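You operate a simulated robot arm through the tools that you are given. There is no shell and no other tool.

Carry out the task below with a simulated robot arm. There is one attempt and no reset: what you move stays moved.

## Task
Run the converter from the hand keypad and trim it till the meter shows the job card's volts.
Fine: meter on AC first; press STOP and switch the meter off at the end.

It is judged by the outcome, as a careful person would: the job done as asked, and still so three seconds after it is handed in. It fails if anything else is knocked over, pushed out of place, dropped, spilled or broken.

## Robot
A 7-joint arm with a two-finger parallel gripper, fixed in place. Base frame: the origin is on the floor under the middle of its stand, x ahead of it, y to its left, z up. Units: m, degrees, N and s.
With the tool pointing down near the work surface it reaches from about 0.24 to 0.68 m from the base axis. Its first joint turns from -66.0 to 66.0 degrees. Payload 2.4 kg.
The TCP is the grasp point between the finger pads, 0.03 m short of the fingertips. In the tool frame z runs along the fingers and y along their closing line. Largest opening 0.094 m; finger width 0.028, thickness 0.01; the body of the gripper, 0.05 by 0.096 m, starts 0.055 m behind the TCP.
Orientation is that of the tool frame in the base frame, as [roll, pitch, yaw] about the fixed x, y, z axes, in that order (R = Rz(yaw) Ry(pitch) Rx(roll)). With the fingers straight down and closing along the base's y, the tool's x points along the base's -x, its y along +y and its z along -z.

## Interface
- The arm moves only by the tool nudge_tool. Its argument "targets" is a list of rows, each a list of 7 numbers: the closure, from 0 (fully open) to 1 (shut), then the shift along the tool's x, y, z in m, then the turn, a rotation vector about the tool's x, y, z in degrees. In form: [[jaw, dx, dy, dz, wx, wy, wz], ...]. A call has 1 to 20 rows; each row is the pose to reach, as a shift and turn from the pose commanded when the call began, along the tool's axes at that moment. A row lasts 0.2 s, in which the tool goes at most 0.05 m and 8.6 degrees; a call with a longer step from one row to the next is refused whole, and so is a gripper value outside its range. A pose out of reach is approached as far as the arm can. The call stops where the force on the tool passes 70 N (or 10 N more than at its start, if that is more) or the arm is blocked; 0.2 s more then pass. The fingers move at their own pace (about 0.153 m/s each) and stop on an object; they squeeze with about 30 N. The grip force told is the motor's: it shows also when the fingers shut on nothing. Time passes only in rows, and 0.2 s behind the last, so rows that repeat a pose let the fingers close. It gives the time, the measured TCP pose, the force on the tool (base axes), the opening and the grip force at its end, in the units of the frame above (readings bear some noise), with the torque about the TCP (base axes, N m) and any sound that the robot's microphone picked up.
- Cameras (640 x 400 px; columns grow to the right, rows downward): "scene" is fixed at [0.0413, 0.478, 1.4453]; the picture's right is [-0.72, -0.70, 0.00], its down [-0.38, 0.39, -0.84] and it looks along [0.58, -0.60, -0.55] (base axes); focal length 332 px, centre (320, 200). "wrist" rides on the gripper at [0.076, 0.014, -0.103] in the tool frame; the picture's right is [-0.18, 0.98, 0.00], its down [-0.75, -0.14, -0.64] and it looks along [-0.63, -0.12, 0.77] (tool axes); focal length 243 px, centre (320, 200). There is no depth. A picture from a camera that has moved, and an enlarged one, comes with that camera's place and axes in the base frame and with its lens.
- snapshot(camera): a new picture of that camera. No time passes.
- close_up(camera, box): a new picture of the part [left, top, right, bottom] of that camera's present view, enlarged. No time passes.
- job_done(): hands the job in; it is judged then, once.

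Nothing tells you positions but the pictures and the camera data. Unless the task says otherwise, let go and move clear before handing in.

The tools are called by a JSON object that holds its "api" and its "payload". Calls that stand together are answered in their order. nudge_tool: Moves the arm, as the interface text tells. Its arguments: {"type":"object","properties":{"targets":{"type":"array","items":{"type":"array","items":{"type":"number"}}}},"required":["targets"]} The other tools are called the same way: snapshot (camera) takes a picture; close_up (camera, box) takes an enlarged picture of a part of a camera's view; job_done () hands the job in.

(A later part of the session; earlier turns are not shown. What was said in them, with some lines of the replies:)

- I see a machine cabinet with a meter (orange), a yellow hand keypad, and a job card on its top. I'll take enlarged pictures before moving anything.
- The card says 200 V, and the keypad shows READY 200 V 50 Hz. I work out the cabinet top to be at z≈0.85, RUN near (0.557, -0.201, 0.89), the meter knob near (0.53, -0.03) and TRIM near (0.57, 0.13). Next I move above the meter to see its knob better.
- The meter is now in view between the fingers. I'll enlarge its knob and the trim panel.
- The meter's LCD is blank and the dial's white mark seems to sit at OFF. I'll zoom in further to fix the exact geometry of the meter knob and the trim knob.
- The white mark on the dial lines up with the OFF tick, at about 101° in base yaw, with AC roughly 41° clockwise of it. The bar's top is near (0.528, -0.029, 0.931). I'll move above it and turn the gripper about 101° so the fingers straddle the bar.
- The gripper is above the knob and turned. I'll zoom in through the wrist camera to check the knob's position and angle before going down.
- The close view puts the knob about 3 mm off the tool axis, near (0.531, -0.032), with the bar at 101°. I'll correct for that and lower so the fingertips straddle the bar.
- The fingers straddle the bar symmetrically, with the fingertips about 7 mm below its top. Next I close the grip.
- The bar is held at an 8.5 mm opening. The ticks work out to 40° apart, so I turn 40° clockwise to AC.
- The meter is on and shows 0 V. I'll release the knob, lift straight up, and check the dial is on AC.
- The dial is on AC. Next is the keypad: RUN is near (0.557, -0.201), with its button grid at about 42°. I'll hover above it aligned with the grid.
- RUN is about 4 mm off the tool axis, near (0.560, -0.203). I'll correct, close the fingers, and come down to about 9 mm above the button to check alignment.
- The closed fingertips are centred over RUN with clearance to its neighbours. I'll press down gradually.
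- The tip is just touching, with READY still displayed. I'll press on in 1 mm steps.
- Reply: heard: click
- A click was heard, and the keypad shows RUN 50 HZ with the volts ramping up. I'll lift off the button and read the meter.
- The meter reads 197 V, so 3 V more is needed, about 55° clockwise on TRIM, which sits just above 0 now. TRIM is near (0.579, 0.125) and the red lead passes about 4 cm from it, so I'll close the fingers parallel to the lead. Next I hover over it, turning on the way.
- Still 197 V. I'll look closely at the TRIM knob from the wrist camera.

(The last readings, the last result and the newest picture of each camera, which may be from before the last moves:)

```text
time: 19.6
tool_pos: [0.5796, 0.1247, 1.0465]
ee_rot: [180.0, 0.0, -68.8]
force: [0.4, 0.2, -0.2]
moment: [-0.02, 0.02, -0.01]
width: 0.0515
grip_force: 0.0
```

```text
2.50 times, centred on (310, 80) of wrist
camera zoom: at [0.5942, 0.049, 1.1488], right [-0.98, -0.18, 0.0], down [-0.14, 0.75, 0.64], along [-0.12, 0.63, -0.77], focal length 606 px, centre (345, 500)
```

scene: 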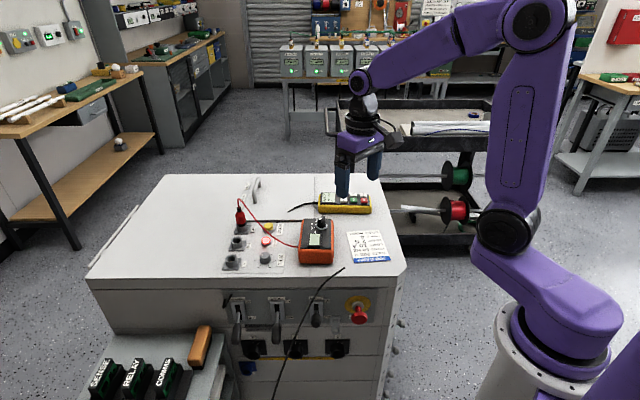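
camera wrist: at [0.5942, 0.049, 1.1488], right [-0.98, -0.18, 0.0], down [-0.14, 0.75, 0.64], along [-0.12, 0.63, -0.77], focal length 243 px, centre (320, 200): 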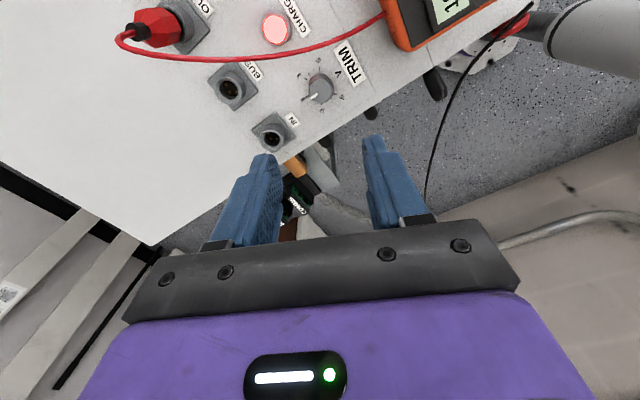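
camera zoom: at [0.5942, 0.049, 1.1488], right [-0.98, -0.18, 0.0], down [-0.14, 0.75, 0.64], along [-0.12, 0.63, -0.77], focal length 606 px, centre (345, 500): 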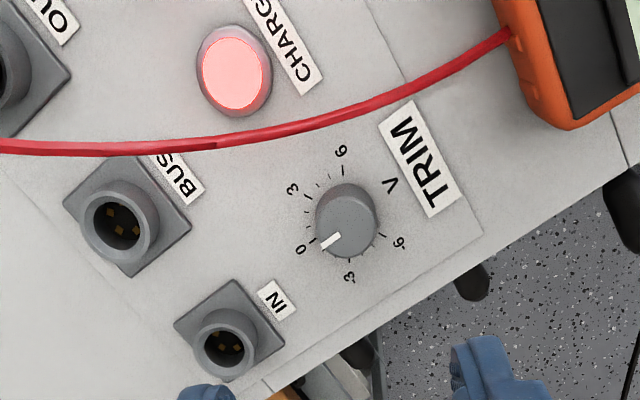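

The pointer sits at 0 on a scale of 20° per volt, and the knob axis is at (0.579, 0.126), almost under the tool. I'll lower the open fingers around it, staying clear of the lead.

{"api": "nudge_tool", "payload": {"targets": [[0.45, -0.0012, 0.0007, 0.02, 0, 0, 0], [0.45, -0.0012, 0.0007, 0.05, 0, 0, 0], [0.45, -0.0012, 0.0007, 0.08, 0, 0, 0], [0.45, -0.0012, 0.0007, 0.11, 0, 0, 0], [0.45, -0.0012, 0.0007, 0.13, 0, 0, 0], [0.45, -0.0012, 0.0007, 0.143, 0, 0, 0], [0.45, -0.0012, 0.0007, 0.151, 0, 0, 0], [0.45, -0.0012, 0.0007, 0.157, 0, 0, 0], [0.45, -0.0012, 0.0007, 0.157, 0, 0, 0]]}}

{"api": "close_up", "payload": {"camera": "scene", "box": [210, 190, 310, 280]}}

{"api": "snapshot", "payload": {"camera": "wrist"}}

{"api": "close_up", "payload": {"camera": "wrist", "box": [240, 80, 400, 200]}}

```text
time: 21.6
tool_pos: [0.5783, 0.1259, 0.8884]
ee_rot: [180.0, 0.0, -69.0]
force: [-0.6, 0.3, 0.9]
moment: [0.02, 0.01, -0.02]
width: 0.0516
grip_force: 0.0
```

```text
4.44 times, centred on (260, 235) of scene
camera zoom: at [0.0413, 0.478, 1.4453], right [-0.72, -0.7, 0.0], down [-0.38, 0.39, -0.84], along [0.58, -0.6, -0.55], focal length 1475 px, centre (587, 44)
```

zoom: 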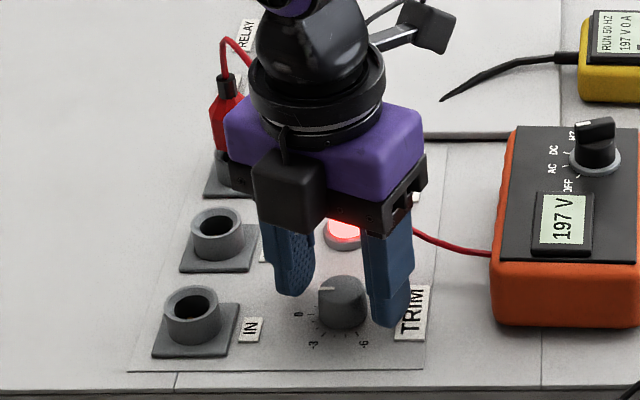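

```text
taken
camera wrist: at [0.593, 0.0492, 0.9916], right [-0.98, -0.18, 0.0], down [-0.14, 0.75, 0.64], along [-0.12, 0.63, -0.77], focal length 243 px, centre (320, 200)
```

wrist: 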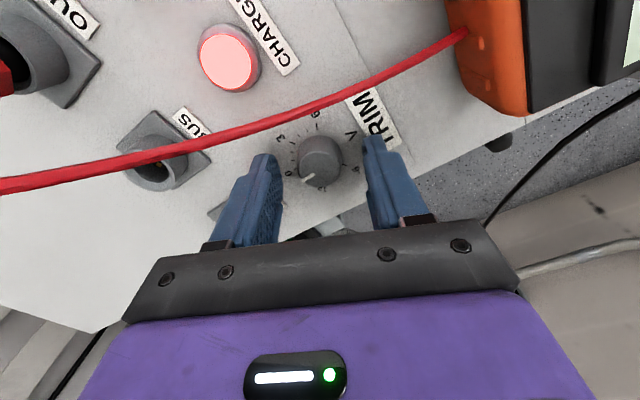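

```text
3.33 times, centred on (320, 140) of wrist
camera zoom: at [0.593, 0.0492, 0.9916], right [-0.98, -0.18, 0.0], down [-0.14, 0.75, 0.64], along [-0.12, 0.63, -0.77], focal length 809 px, centre (320, 400)
```

zoom: 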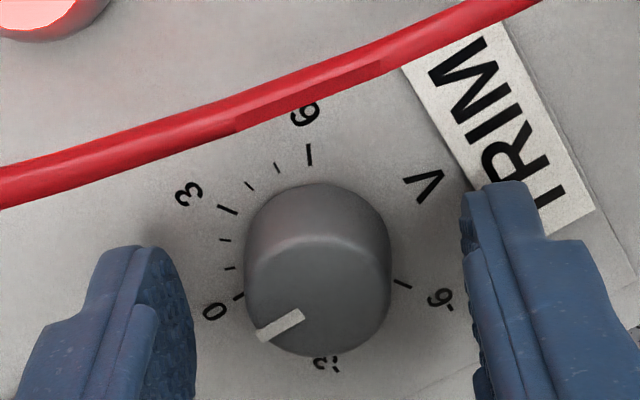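

The fingers sit evenly either side of the knob, clear of the lead. Next I grip it.

{"api": "nudge_tool", "payload": {"targets": [[0.6, 0, 0, 0, 0, 0, 0], [0.8, 0, 0, 0, 0, 0, 0], [1, 0, 0, 0, 0, 0, 0], [1, 0, 0, 0, 0, 0, 0]]}}

{"api": "close_up", "payload": {"camera": "scene", "box": [230, 200, 340, 280]}}

```text
time: 22.6
tool_pos: [0.5789, 0.1247, 0.8908]
ee_rot: [-179.9, 0.0, -68.9]
force: [7.5, 3.1, -5.6]
moment: [0.13, -0.22, -0.01]
width: 0.0267
grip_force: 44.9
```

```text
5.00 times, centred on (285, 240) of scene
camera zoom: at [0.0416, 0.4781, 1.4453], right [-0.72, -0.7, 0.0], down [-0.38, 0.39, -0.84], along [0.58, -0.6, -0.55], focal length 1660 px, centre (495, 0)
```

zoom: 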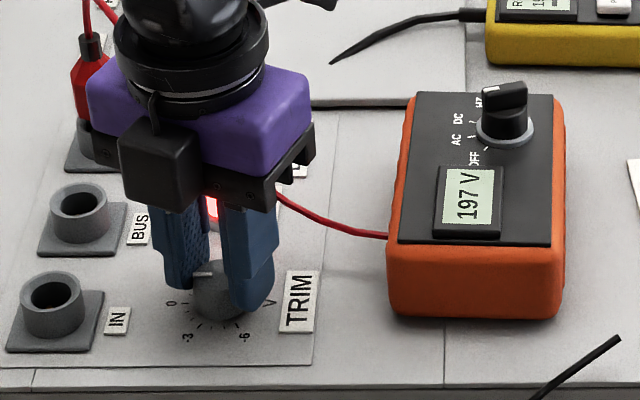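

The knob is gripped at 26.7 mm. I'll turn clockwise 54° first and then read the meter.

{"api": "nudge_tool", "payload": {"targets": [[1, 0, 0, 0, 0, 0, 6], [1, 0, 0, 0, 0, 0, 12], [1, 0, 0, 0, 0, 0, 18], [1, 0, 0, 0, 0, 0, 24], [1, 0, 0, 0, 0, 0, 30], [1, 0, 0, 0, 0, 0, 36], [1, 0, 0, 0, 0, 0, 42], [1, 0, 0, 0, 0, 0, 48], [1, 0, 0, 0, 0, 0, 54], [1, 0, 0, 0, 0, 0, 54]]}}

{"api": "close_up", "payload": {"camera": "scene", "box": [230, 200, 340, 280]}}

{"api": "snapshot", "payload": {"camera": "wrist"}}

```text
time: 24.8
tool_pos: [0.5786, 0.1257, 0.8895]
ee_rot: [-180.0, 0.0, -123.1]
force: [5.9, -3.7, 2.3]
moment: [-0.36, 0.02, -0.01]
width: 0.0269
grip_force: 45.2
```

```text
5.00 times, centred on (285, 240) of scene
camera zoom: at [0.0414, 0.478, 1.4453], right [-0.72, -0.7, 0.0], down [-0.38, 0.39, -0.84], along [0.58, -0.6, -0.55], focal length 1660 px, centre (495, 0)
```

zoom: 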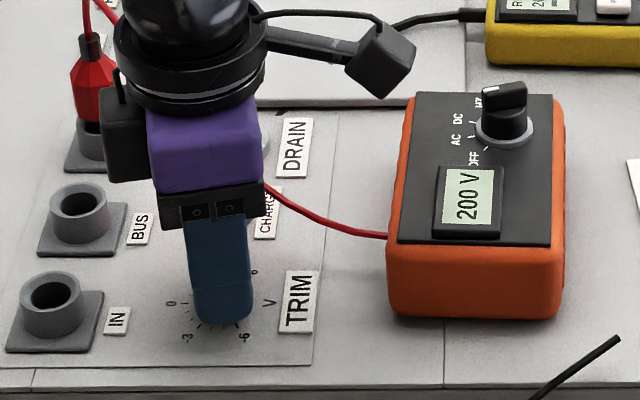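

```text
taken
camera wrist: at [0.5251, 0.0697, 0.9916], right [-0.72, 0.69, 0.0], down [0.53, 0.56, 0.64], along [0.44, 0.46, -0.77], focal length 243 px, centre (320, 200)
```

wrist: 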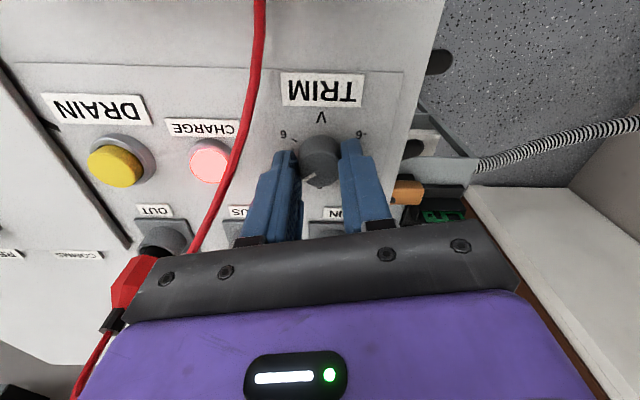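

The meter reads 200 V. I'll probe a little further to find where the reading changes, so I can leave the knob mid-band.

{"api": "nudge_tool", "payload": {"targets": [[1, 0, 0, 0, 0, 0, 3], [1, 0, 0, 0, 0, 0, 6], [1, 0, 0, 0, 0, 0, 6], [1, 0, 0, 0, 0, 0, 6]]}}

{"api": "close_up", "payload": {"camera": "scene", "box": [290, 180, 380, 260]}}

{"api": "close_up", "payload": {"camera": "wrist", "box": [270, 110, 370, 200]}}

```text
time: 25.8
tool_pos: [0.5783, 0.1262, 0.8885]
ee_rot: [-179.9, 0.0, -128.9]
force: [5.5, -4.2, 2.1]
moment: [-0.24, -0.03, 0.02]
width: 0.0269
grip_force: 44.9
```

```text
5.00 times, centred on (335, 220) of scene
camera zoom: at [0.0414, 0.4779, 1.4454], right [-0.72, -0.7, 0.0], down [-0.38, 0.39, -0.84], along [0.58, -0.6, -0.55], focal length 1660 px, centre (245, 100)
```

zoom: 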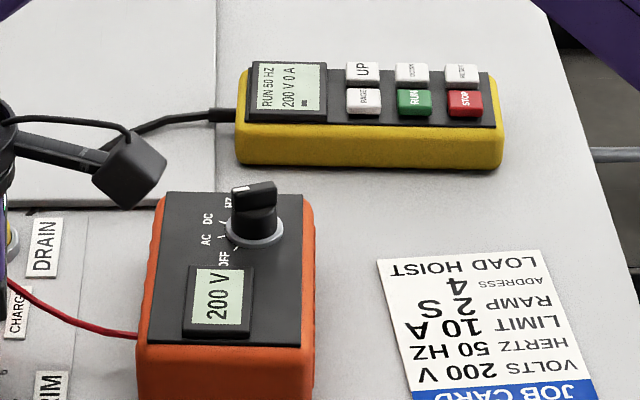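

```text
4.44 times, centred on (320, 155) of wrist
camera zoom: at [0.5195, 0.0755, 0.9916], right [-0.65, 0.76, 0.0], down [0.58, 0.5, 0.64], along [0.49, 0.42, -0.77], focal length 1078 px, centre (320, 400)
```

zoom: 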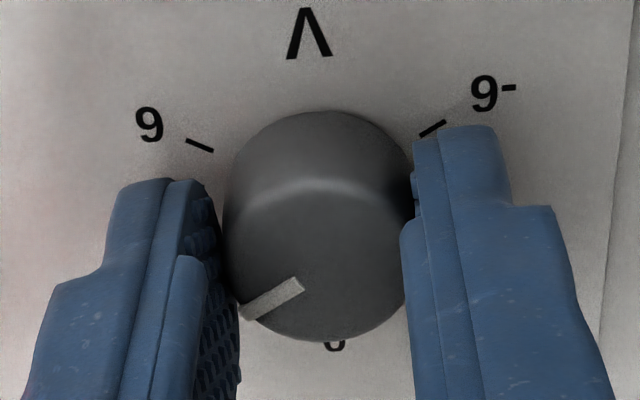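

Still 200 V at a 60° turn. I'll probe a few degrees more for the upper edge.

{"api": "nudge_tool", "payload": {"targets": [[1, 0, 0, 0, 0, 0, 2.5], [1, 0, 0, 0, 0, 0, 5], [1, 0, 0, 0, 0, 0, 5], [1, 0, 0, 0, 0, 0, 5]]}}

{"api": "close_up", "payload": {"camera": "scene", "box": [290, 180, 380, 260]}}

```text
time: 26.8
tool_pos: [0.579, 0.1257, 0.89]
ee_rot: [180.0, 0.0, -133.9]
force: [5.1, -5.5, 0.6]
moment: [-0.09, -0.27, 0.02]
width: 0.0268
grip_force: 45.1
```

```text
5.00 times, centred on (335, 220) of scene
camera zoom: at [0.0414, 0.4779, 1.4454], right [-0.72, -0.7, 0.0], down [-0.38, 0.39, -0.84], along [0.58, -0.6, -0.55], focal length 1660 px, centre (245, 100)
```

zoom: 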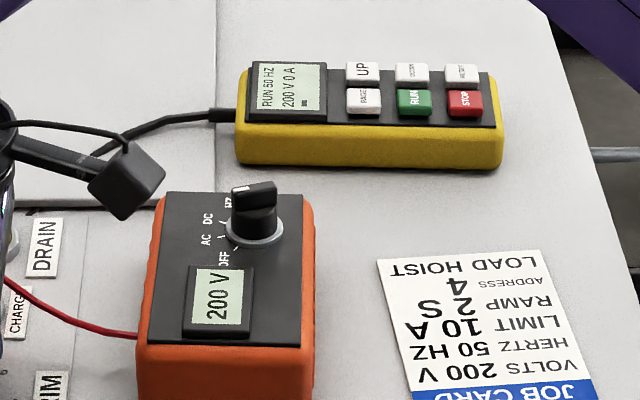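

Still 200 V at 65°. One more small probe.

{"api": "nudge_tool", "payload": {"targets": [[1, 0, 0, 0, 0, 0, 2], [1, 0, 0, 0, 0, 0, 4], [1, 0, 0, 0, 0, 0, 4], [1, 0, 0, 0, 0, 0, 4]]}}

{"api": "close_up", "payload": {"camera": "scene", "box": [290, 180, 380, 260]}}

```text
time: 27.8
tool_pos: [0.5777, 0.1257, 0.8889]
ee_rot: [-179.9, 0.0, -137.9]
force: [3.9, -3.1, 1.2]
moment: [0.07, -0.28, -0.01]
width: 0.0265
grip_force: 45.2
```

```text
5.00 times, centred on (335, 220) of scene
camera zoom: at [0.0413, 0.478, 1.4453], right [-0.72, -0.7, 0.0], down [-0.38, 0.39, -0.84], along [0.58, -0.6, -0.55], focal length 1660 px, centre (245, 100)
```

zoom: 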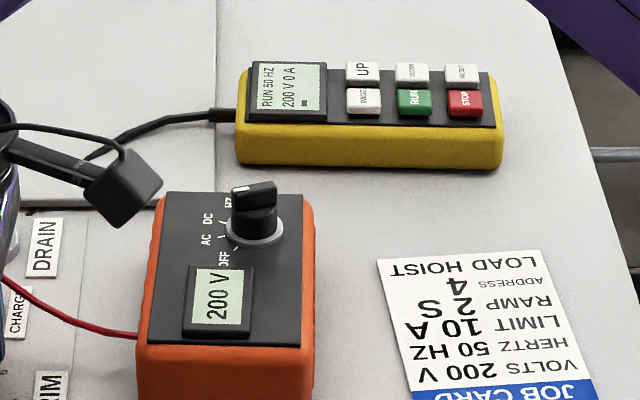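

Still 200 V at 69°. Since the band is 20° wide and 54° also read 200 V, its centre is about 61–62°. I'll turn back 7.5°, check the reading, then release.

{"api": "nudge_tool", "payload": {"targets": [[1, 0, 0, 0, 0, 0, -3], [1, 0, 0, 0, 0, 0, -6], [1, 0, 0, 0, 0, 0, -7.5], [1, 0, 0, 0, 0, 0, -7.5], [1, 0, 0, 0, 0, 0, -7.5]]}}

{"api": "close_up", "payload": {"camera": "scene", "box": [290, 180, 380, 260]}}

{"api": "close_up", "payload": {"camera": "wrist", "box": [270, 110, 370, 200]}}

{"api": "snapshot", "payload": {"camera": "wrist"}}

```text
time: 29.0
tool_pos: [0.5784, 0.1263, 0.8903]
ee_rot: [-180.0, 0.0, -130.4]
force: [4.4, -2.9, -1.4]
moment: [-0.05, -0.1, 0.0]
width: 0.0269
grip_force: 44.5
```

```text
5.00 times, centred on (335, 220) of scene
camera zoom: at [0.0414, 0.478, 1.4453], right [-0.72, -0.7, 0.0], down [-0.38, 0.39, -0.84], along [0.58, -0.6, -0.55], focal length 1660 px, centre (245, 100)
```

zoom: 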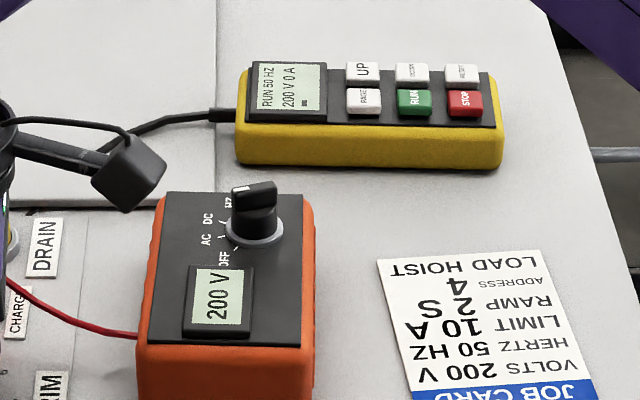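

```text
4.44 times, centred on (320, 155) of wrist
camera zoom: at [0.5182, 0.0771, 0.9917], right [-0.63, 0.78, 0.0], down [0.6, 0.48, 0.64], along [0.5, 0.4, -0.77], focal length 1078 px, centre (320, 400)
```

zoom: 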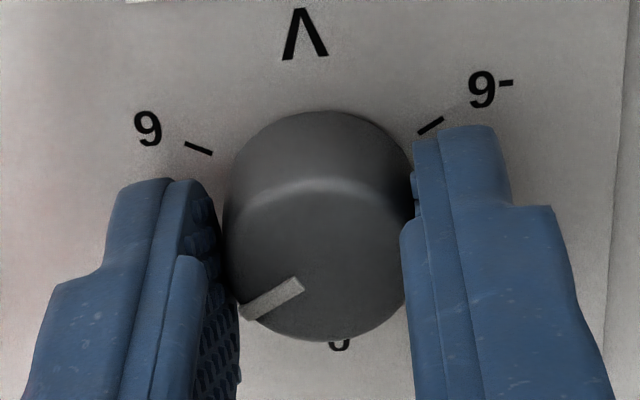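

```text
taken
camera wrist: at [0.5182, 0.0771, 0.9917], right [-0.63, 0.78, 0.0], down [0.6, 0.48, 0.64], along [0.5, 0.4, -0.77], focal length 243 px, centre (320, 200)
```

wrist: 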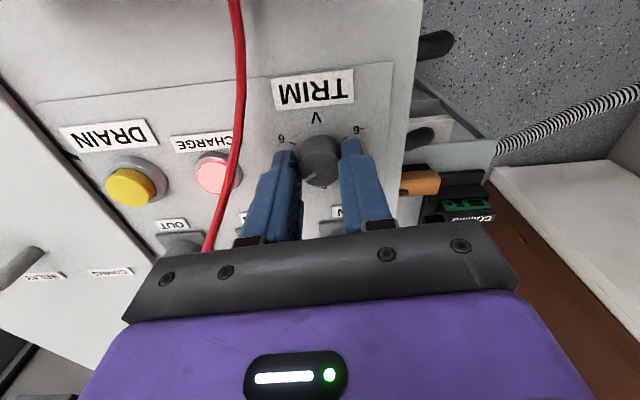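

Reading 200 V with the pointer near +3. I'll open just enough to free the knob, keeping clear of the lead, and lift straight up.

{"api": "nudge_tool", "payload": {"targets": [[0.66, 0, 0, 0, 0, 0, 0], [0.62, 0, 0, 0, 0, 0, 0], [0.62, 0, 0, -0.01, 0, 0, 0], [0.62, 0, 0, -0.035, 0, 0, 0], [0.62, 0, 0, -0.07, 0, 0, 0], [0.62, 0, 0, -0.11, 0, 0, 0], [0.62, 0, 0, -0.15, 0, 0, 0], [0.62, 0, 0, -0.15, 0, 0, 0]]}}

{"api": "close_up", "payload": {"camera": "scene", "box": [290, 180, 380, 260]}}

{"api": "close_up", "payload": {"camera": "scene", "box": [210, 180, 340, 280]}}

{"api": "snapshot", "payload": {"camera": "wrist"}}

```text
time: 30.8
tool_pos: [0.5767, 0.1265, 1.04]
ee_rot: [179.9, 0.1, -130.4]
force: [-0.3, 0.4, -0.3]
moment: [0.01, -0.01, 0.02]
width: 0.0357
grip_force: 0.0
```

```text
5.00 times, centred on (335, 220) of scene
camera zoom: at [0.0413, 0.478, 1.4453], right [-0.72, -0.7, 0.0], down [-0.38, 0.39, -0.84], along [0.58, -0.6, -0.55], focal length 1660 px, centre (245, 100)
```

zoom: 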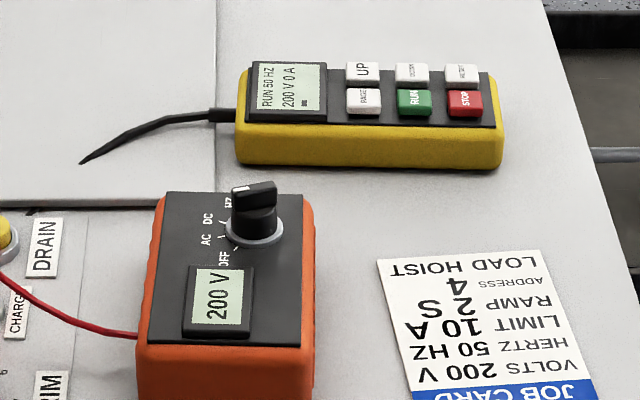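

```text
4.00 times, centred on (275, 230) of scene
camera zoom: at [0.0413, 0.478, 1.4453], right [-0.72, -0.7, 0.0], down [-0.38, 0.39, -0.84], along [0.58, -0.6, -0.55], focal length 1328 px, centre (500, 80)
```

zoom: 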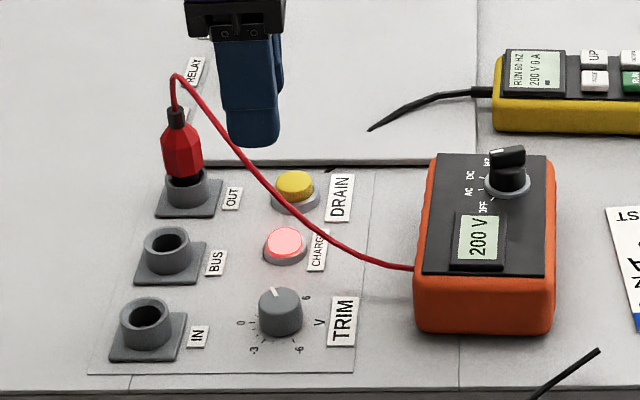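

```text
taken
camera wrist: at [0.5176, 0.0776, 1.1422], right [-0.63, 0.78, 0.0], down [0.6, 0.48, 0.64], along [0.5, 0.4, -0.77], focal length 243 px, centre (320, 200)
```

wrist: 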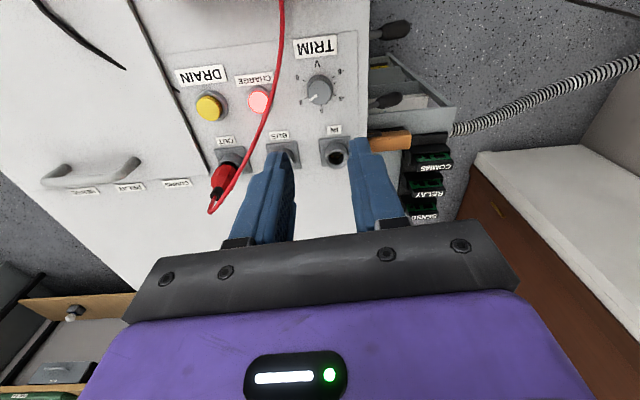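

The meter still shows 200 V after release, with the pointer at about +3. Next is STOP, near (0.538, -0.224). I'll travel back to hover above it with fingers shut.

{"api": "nudge_tool", "payload": {"targets": [[0.62, 0.0293, -0.0197, 0.0, 0, 0, 0.72], [0.7, 0.0586, -0.0393, 0.0, 0, 0, 1.44], [0.8, 0.0878, -0.059, 0.0, 0, 0, 2.16], [0.9, 0.1171, -0.0786, 0.0, 0, 0, 2.88], [1, 0.1464, -0.0983, 0.0, 0, 0, 3.6], [1, 0.1757, -0.118, 0.0, 0, 0, 4.32], [1, 0.205, -0.1376, 0.01, 0, 0, 5.04], [1, 0.2342, -0.1573, 0.02, 0, 0, 5.76], [1, 0.2635, -0.1769, 0.03, 0, 0, 6.48], [1, 0.2928, -0.1966, 0.039, 0, 0, 7.2], [1, 0.2928, -0.1966, 0.039, 0, 0, 7.2]]}}

{"api": "close_up", "payload": {"camera": "wrist", "box": [240, 60, 400, 200]}}

{"api": "close_up", "payload": {"camera": "scene", "box": [300, 165, 390, 260]}}

```text
time: 33.2
tool_pos: [0.5383, -0.2235, 1.0009]
ee_rot: [-179.9, 0.0, -137.7]
force: [0.9, -0.1, 0.7]
moment: [0.0, 0.03, -0.03]
width: 0.0
grip_force: 30.3
```

```text
2.86 times, centred on (320, 130) of wrist
camera zoom: at [0.4724, -0.2648, 1.1027], right [-0.53, 0.85, 0.0], down [0.65, 0.4, 0.64], along [0.55, 0.34, -0.77], focal length 693 px, centre (320, 400)
```

zoom: 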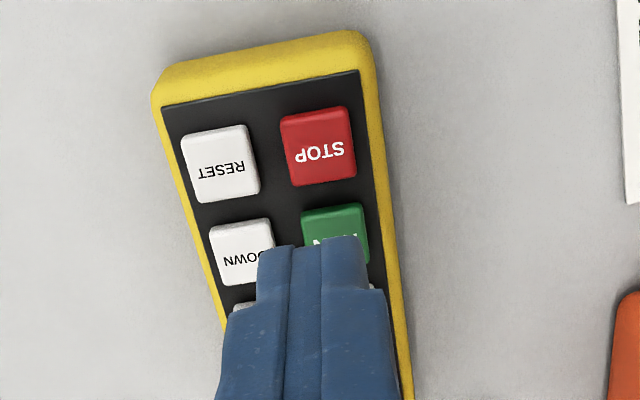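

```text
4.21 times, centred on (345, 212) of scene
camera zoom: at [0.0413, 0.478, 1.4453], right [-0.72, -0.7, 0.0], down [-0.38, 0.39, -0.84], along [0.58, -0.6, -0.55], focal length 1398 px, centre (215, 147)
```

zoom: 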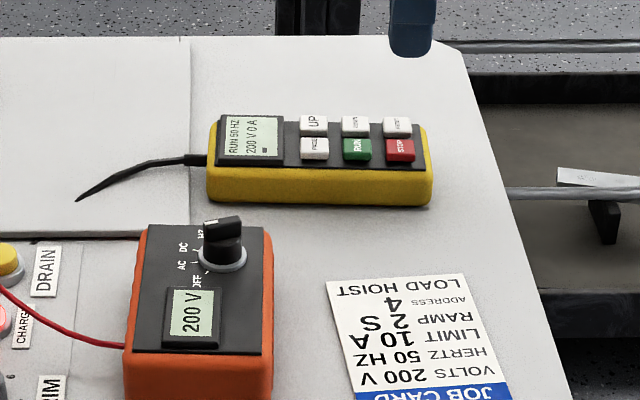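

The tool is within 1 mm of STOP's centre. I'll press it the same way as RUN.

{"api": "nudge_tool", "payload": {"targets": [[1, 0.0009, 0.0004, 0.025, 0, 0, 0], [1, 0.0009, 0.0004, 0.05, 0, 0, 0], [1, 0.0009, 0.0004, 0.066, 0, 0, 0], [1, 0.0009, 0.0004, 0.073, 0, 0, 0], [1, 0.0009, 0.0004, 0.077, 0, 0, 0], [1, 0.0009, 0.0004, 0.0795, 0, 0, 0], [1, 0.0009, 0.0004, 0.0805, 0, 0, 0], [1, 0.0009, 0.0004, 0.0815, 0, 0, 0], [1, 0.0009, 0.0004, 0.0825, 0, 0, 0]]}}

{"api": "close_up", "payload": {"camera": "scene", "box": [300, 165, 390, 260]}}

```text
time: 35.2
tool_pos: [0.5368, -0.2259, 0.9173]
ee_rot: [-180.0, 0.1, -137.7]
force: [0.1, 1.1, 5.2]
moment: [0.05, -0.01, 0.02]
width: 0.0001
grip_force: 29.9
heard: click
```

```text
4.21 times, centred on (345, 212) of scene
camera zoom: at [0.0412, 0.4781, 1.4453], right [-0.72, -0.7, 0.0], down [-0.38, 0.39, -0.84], along [0.58, -0.6, -0.55], focal length 1398 px, centre (215, 147)
```

zoom: 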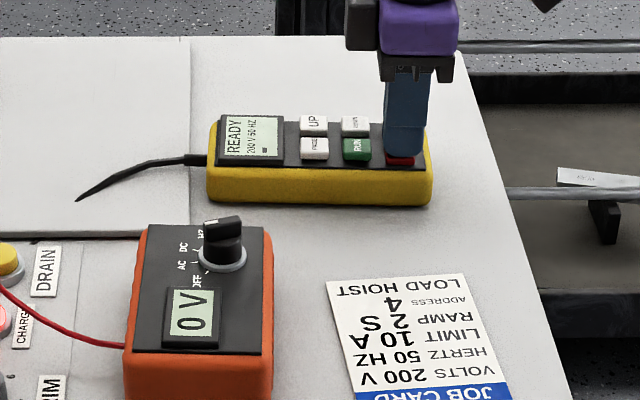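

STOP clicked. The keypad is back to READY and the meter shows 0 V. I'll lift and go back above the meter dial, turning to match its AC angle.

{"api": "nudge_tool", "payload": {"targets": [[1, 0, 0, -0.01, 0, 0, 0], [1, 0, 0, -0.04, 0, 0, 0], [1, 0, 0, -0.08, 0, 0, 0], [1, 0, 0, -0.1158, 0, 0, 0], [0.8, -0.0208, 0.0243, -0.1158, 0, 0, -3.1], [0.6, -0.0416, 0.0485, -0.1158, 0, 0, -6.2], [0.45, -0.0624, 0.0728, -0.1158, 0, 0, -9.3], [0.45, -0.0832, 0.0971, -0.1158, 0, 0, -12.4], [0.45, -0.104, 0.1213, -0.1158, 0, 0, -15.6], [0.45, -0.1248, 0.1456, -0.1158, 0, 0, -18.7], [0.45, -0.1248, 0.1456, -0.1158, 0, 0, -18.7]]}}

{"api": "close_up", "payload": {"camera": "wrist", "box": [285, 70, 365, 150]}}

{"api": "close_up", "payload": {"camera": "scene", "box": [290, 170, 390, 270]}}

```text
time: 37.6
tool_pos: [0.5319, -0.033, 1.0343]
ee_rot: [179.9, 0.0, -118.9]
force: [0.3, -0.3, -0.3]
moment: [-0.01, -0.04, 0.02]
width: 0.0515
grip_force: 0.0
```

```text
5.00 times, centred on (325, 110) of wrist
camera zoom: at [0.4821, -0.0925, 1.1363], right [-0.77, 0.64, 0.0], down [0.49, 0.59, 0.64], along [0.41, 0.5, -0.77], focal length 1213 px, centre (295, 650)
```

zoom: 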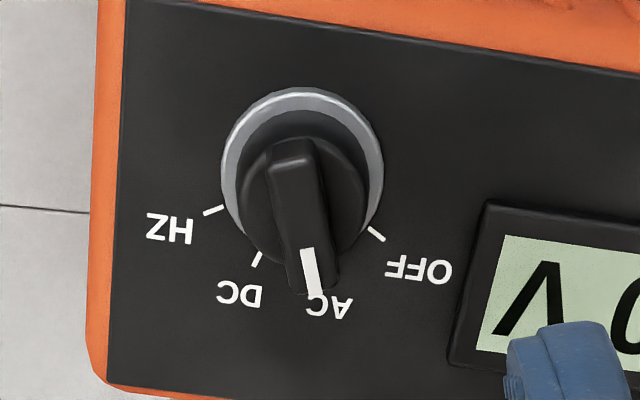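

```text
4.00 times, centred on (340, 220) of scene
camera zoom: at [0.0413, 0.4781, 1.4453], right [-0.72, -0.7, 0.0], down [-0.38, 0.39, -0.84], along [0.58, -0.6, -0.55], focal length 1328 px, centre (240, 120)
```

zoom: 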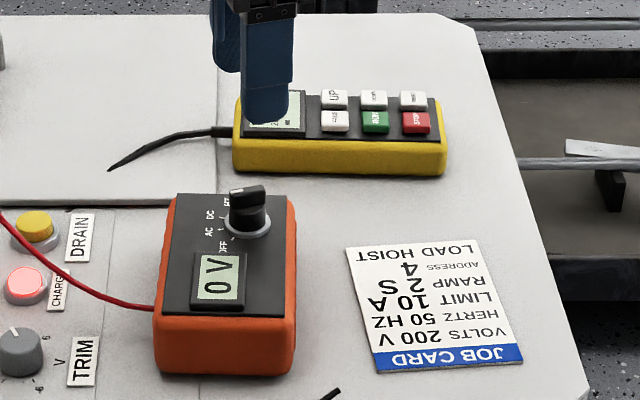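

The dial is still on AC and the meter shows 0 V. I'll shift 1.5 mm to centre on the bar, lower, and grip.

{"api": "nudge_tool", "payload": {"targets": [[0.45, 0, 0.0015, 0.01, 0, 0, 0], [0.45, 0, 0.0015, 0.035, 0, 0, 0], [0.45, 0, 0.0015, 0.055, 0, 0, 0], [0.45, 0, 0.0015, 0.067, 0, 0, 0], [0.45, 0, 0.0015, 0.075, 0, 0, 0], [0.45, 0, 0.0015, 0.0805, 0, 0, 0], [0.45, 0, 0.0015, 0.0805, 0, 0, 0]]}}

{"api": "close_up", "payload": {"camera": "scene", "box": [300, 190, 350, 235]}}

{"api": "close_up", "payload": {"camera": "wrist", "box": [260, 90, 380, 190]}}

```text
time: 39.2
tool_pos: [0.5303, -0.0324, 0.9552]
ee_rot: [-180.0, 0.0, -118.9]
force: [-0.3, -0.2, 0.1]
moment: [0.01, -0.01, 0.02]
width: 0.0519
grip_force: 0.0
```

```text
8.89 times, centred on (325, 212) of scene
camera zoom: at [0.0413, 0.478, 1.4453], right [-0.72, -0.7, 0.0], down [-0.38, 0.39, -0.84], along [0.58, -0.6, -0.55], focal length 2950 px, centre (276, 89)
```

zoom: 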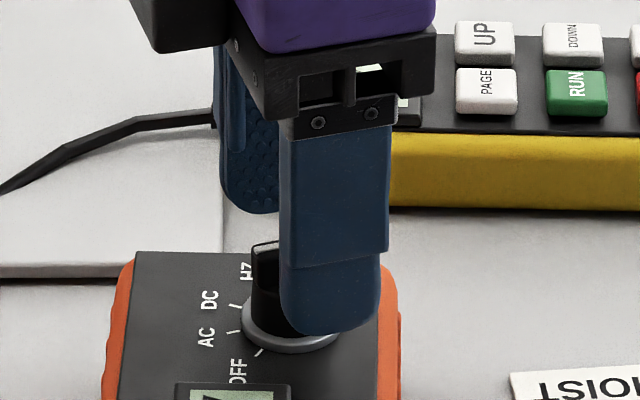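

```text
4.00 times, centred on (320, 140) of wrist
camera zoom: at [0.4807, -0.0921, 1.0554], right [-0.77, 0.64, 0.0], down [0.49, 0.59, 0.64], along [0.41, 0.5, -0.77], focal length 970 px, centre (320, 440)
```

zoom: 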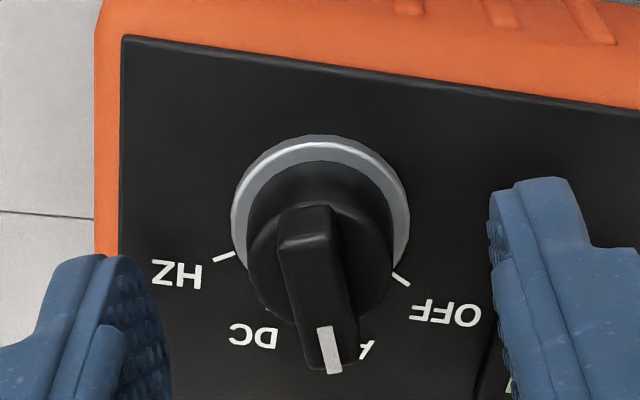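

The bar is centred between the fingers. I'll close, then turn 40° anticlockwise back to OFF.

{"api": "nudge_tool", "payload": {"targets": [[0.7, 0, 0, 0, 0, 0, 0], [0.85, 0, 0, 0, 0, 0, 0], [1, 0, 0, 0, 0, 0, 0], [1, 0, 0, 0, 0, 0, 0]]}}

{"api": "nudge_tool", "payload": {"targets": [[1, 0, 0, 0, 0, 0, -6.7], [1, 0, 0, 0, 0, 0, -13.4], [1, 0, 0, 0, 0, 0, -20], [1, 0, 0, 0, 0, 0, -26.7], [1, 0, 0, 0, 0, 0, -33.4], [1, 0, 0, 0, 0, 0, -40], [1, 0, 0, 0, 0, 0, -40]]}}

{"api": "close_up", "payload": {"camera": "scene", "box": [295, 190, 350, 270]}}

{"api": "close_up", "payload": {"camera": "wrist", "box": [260, 90, 380, 190]}}

```text
time: 40.2
tool_pos: [0.5296, -0.0326, 0.9528]
ee_rot: [180.0, -0.1, -118.8]
force: [1.0, -0.5, -0.1]
moment: [-0.1, 0.03, 0.02]
width: 0.0085
grip_force: 30.1
```

```text
time: 41.8
tool_pos: [0.5293, -0.0323, 0.9535]
ee_rot: [-179.9, 0.0, -78.8]
force: [1.2, -1.6, -0.8]
moment: [-0.11, -0.07, 0.0]
width: 0.0086
grip_force: 29.9
```

```text
5.00 times, centred on (322, 230) of scene
camera zoom: at [0.0413, 0.478, 1.4453], right [-0.72, -0.7, 0.0], down [-0.38, 0.39, -0.84], along [0.58, -0.6, -0.55], focal length 1660 px, centre (308, 50)
```

zoom: 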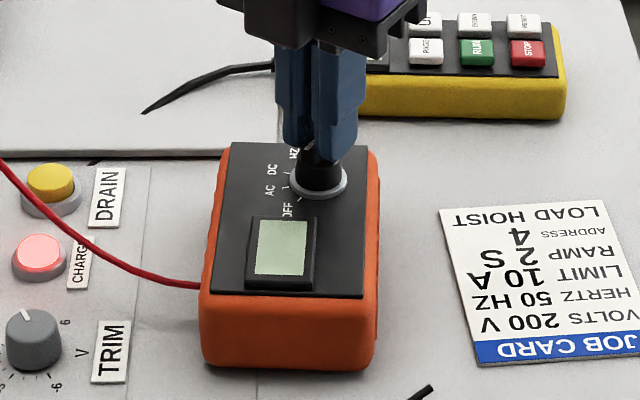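

```text
4.00 times, centred on (320, 140) of wrist
camera zoom: at [0.5309, -0.1101, 1.0556], right [-1.0, -0.01, 0.0], down [-0.01, 0.77, 0.64], along [-0.01, 0.64, -0.77], focal length 970 px, centre (320, 440)
```

zoom: 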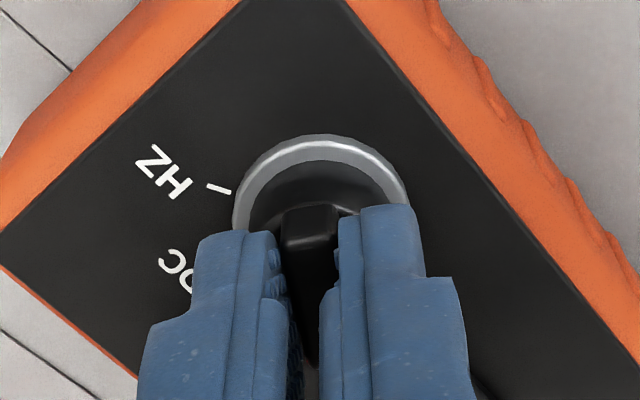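

The meter display is blank, so it is off. I'll release the dial and lift well clear.

{"api": "nudge_tool", "payload": {"targets": [[0.6, 0, 0, 0, 0, 0, 0], [0.45, 0, 0, 0, 0, 0, 0], [0.45, 0, 0, -0.02, 0, 0, 0], [0.45, 0, 0, -0.05, 0, 0, 0], [0.45, 0, 0, -0.09, 0, 0, 0], [0.45, 0, 0, -0.13, 0, 0, 0], [0.45, 0, 0, -0.17, 0, 0, 0], [0.45, 0, 0, -0.2, 0, 0, 0], [0.45, 0, 0, -0.2, 0, 0, 0]]}}

{"api": "snapshot", "payload": {"camera": "scene"}}

{"api": "close_up", "payload": {"camera": "scene", "box": [295, 180, 380, 270]}}

{"api": "close_up", "payload": {"camera": "scene", "box": [210, 180, 330, 280]}}

{"api": "snapshot", "payload": {"camera": "wrist"}}

```text
time: 43.8
tool_pos: [0.5316, -0.0318, 1.1532]
ee_rot: [-179.9, 0.1, -78.9]
force: [-0.1, 0.2, 0.1]
moment: [-0.03, -0.01, 0.02]
width: 0.0516
grip_force: 0.1
```

```text
taken
```

scene: 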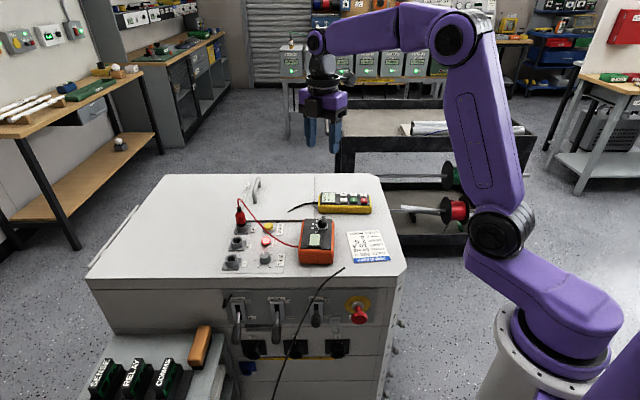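

```text
4.44 times, centred on (338, 225) of scene
camera zoom: at [0.0413, 0.478, 1.4453], right [-0.72, -0.7, 0.0], down [-0.38, 0.39, -0.84], along [0.58, -0.6, -0.55], focal length 1475 px, centre (242, 89)
```

zoom: 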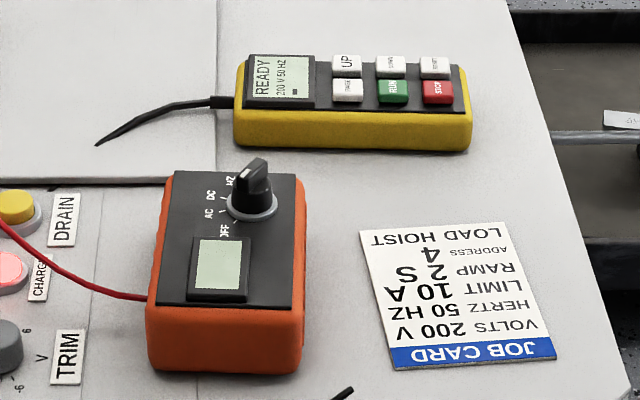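

```text
4.00 times, centred on (270, 230) of scene
camera zoom: at [0.0413, 0.478, 1.4453], right [-0.72, -0.7, 0.0], down [-0.38, 0.39, -0.84], along [0.58, -0.6, -0.55], focal length 1328 px, centre (520, 80)
```

zoom: 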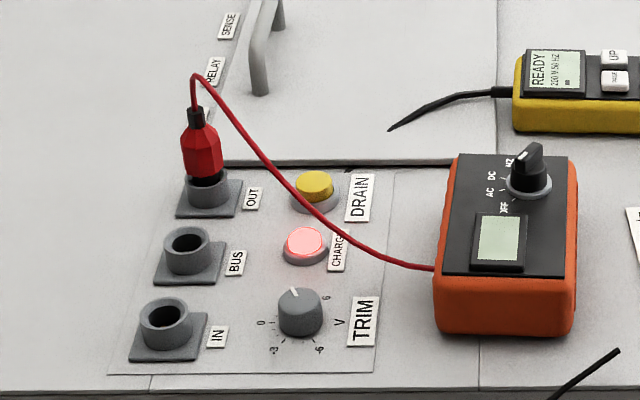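

```text
taken
camera wrist: at [0.5313, -0.1093, 1.2556], right [-1.0, -0.01, 0.0], down [-0.01, 0.77, 0.64], along [-0.01, 0.64, -0.77], focal length 243 px, centre (320, 200)
```

wrist: 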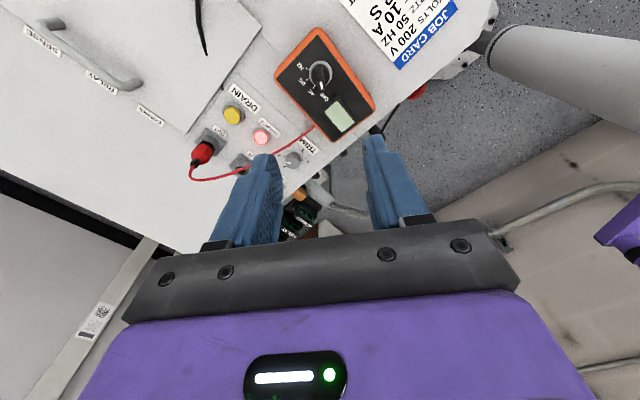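

Everything is as asked: the keypad shows READY after STOP, TRIM is left where the meter read 200 V, and the meter dial is at OFF with a blank display. Nothing else looks disturbed and the arm is clear, so I'm handing in.

{"api": "job_done", "payload": {}}

```text
The job is handed in.
```

The converter was run from the keypad and trimmed until the meter showed the job card's 200 V. It is now stopped, and the meter is off.

- **Meter:** I set the dial to AC before running. It read 0 V then.
- **Run and trim:** After pressing RUN the output settled at 197 V. I turned TRIM from 0 to about +3, and both the meter and the keypad read 200 V. That reading held after I let go of the knob.
- **Shutdown:** After STOP the keypad went back to READY and the meter dropped to 0 V. I then turned the dial to OFF, and its display is blank.

TRIM stays at about +3. The CHARGE lamp is still lit, as it was at the start; I left DRAIN alone because the task didn't ask for it. The final pictures show nothing knocked over or out of place, and the arm is raised clear of the cabinet.
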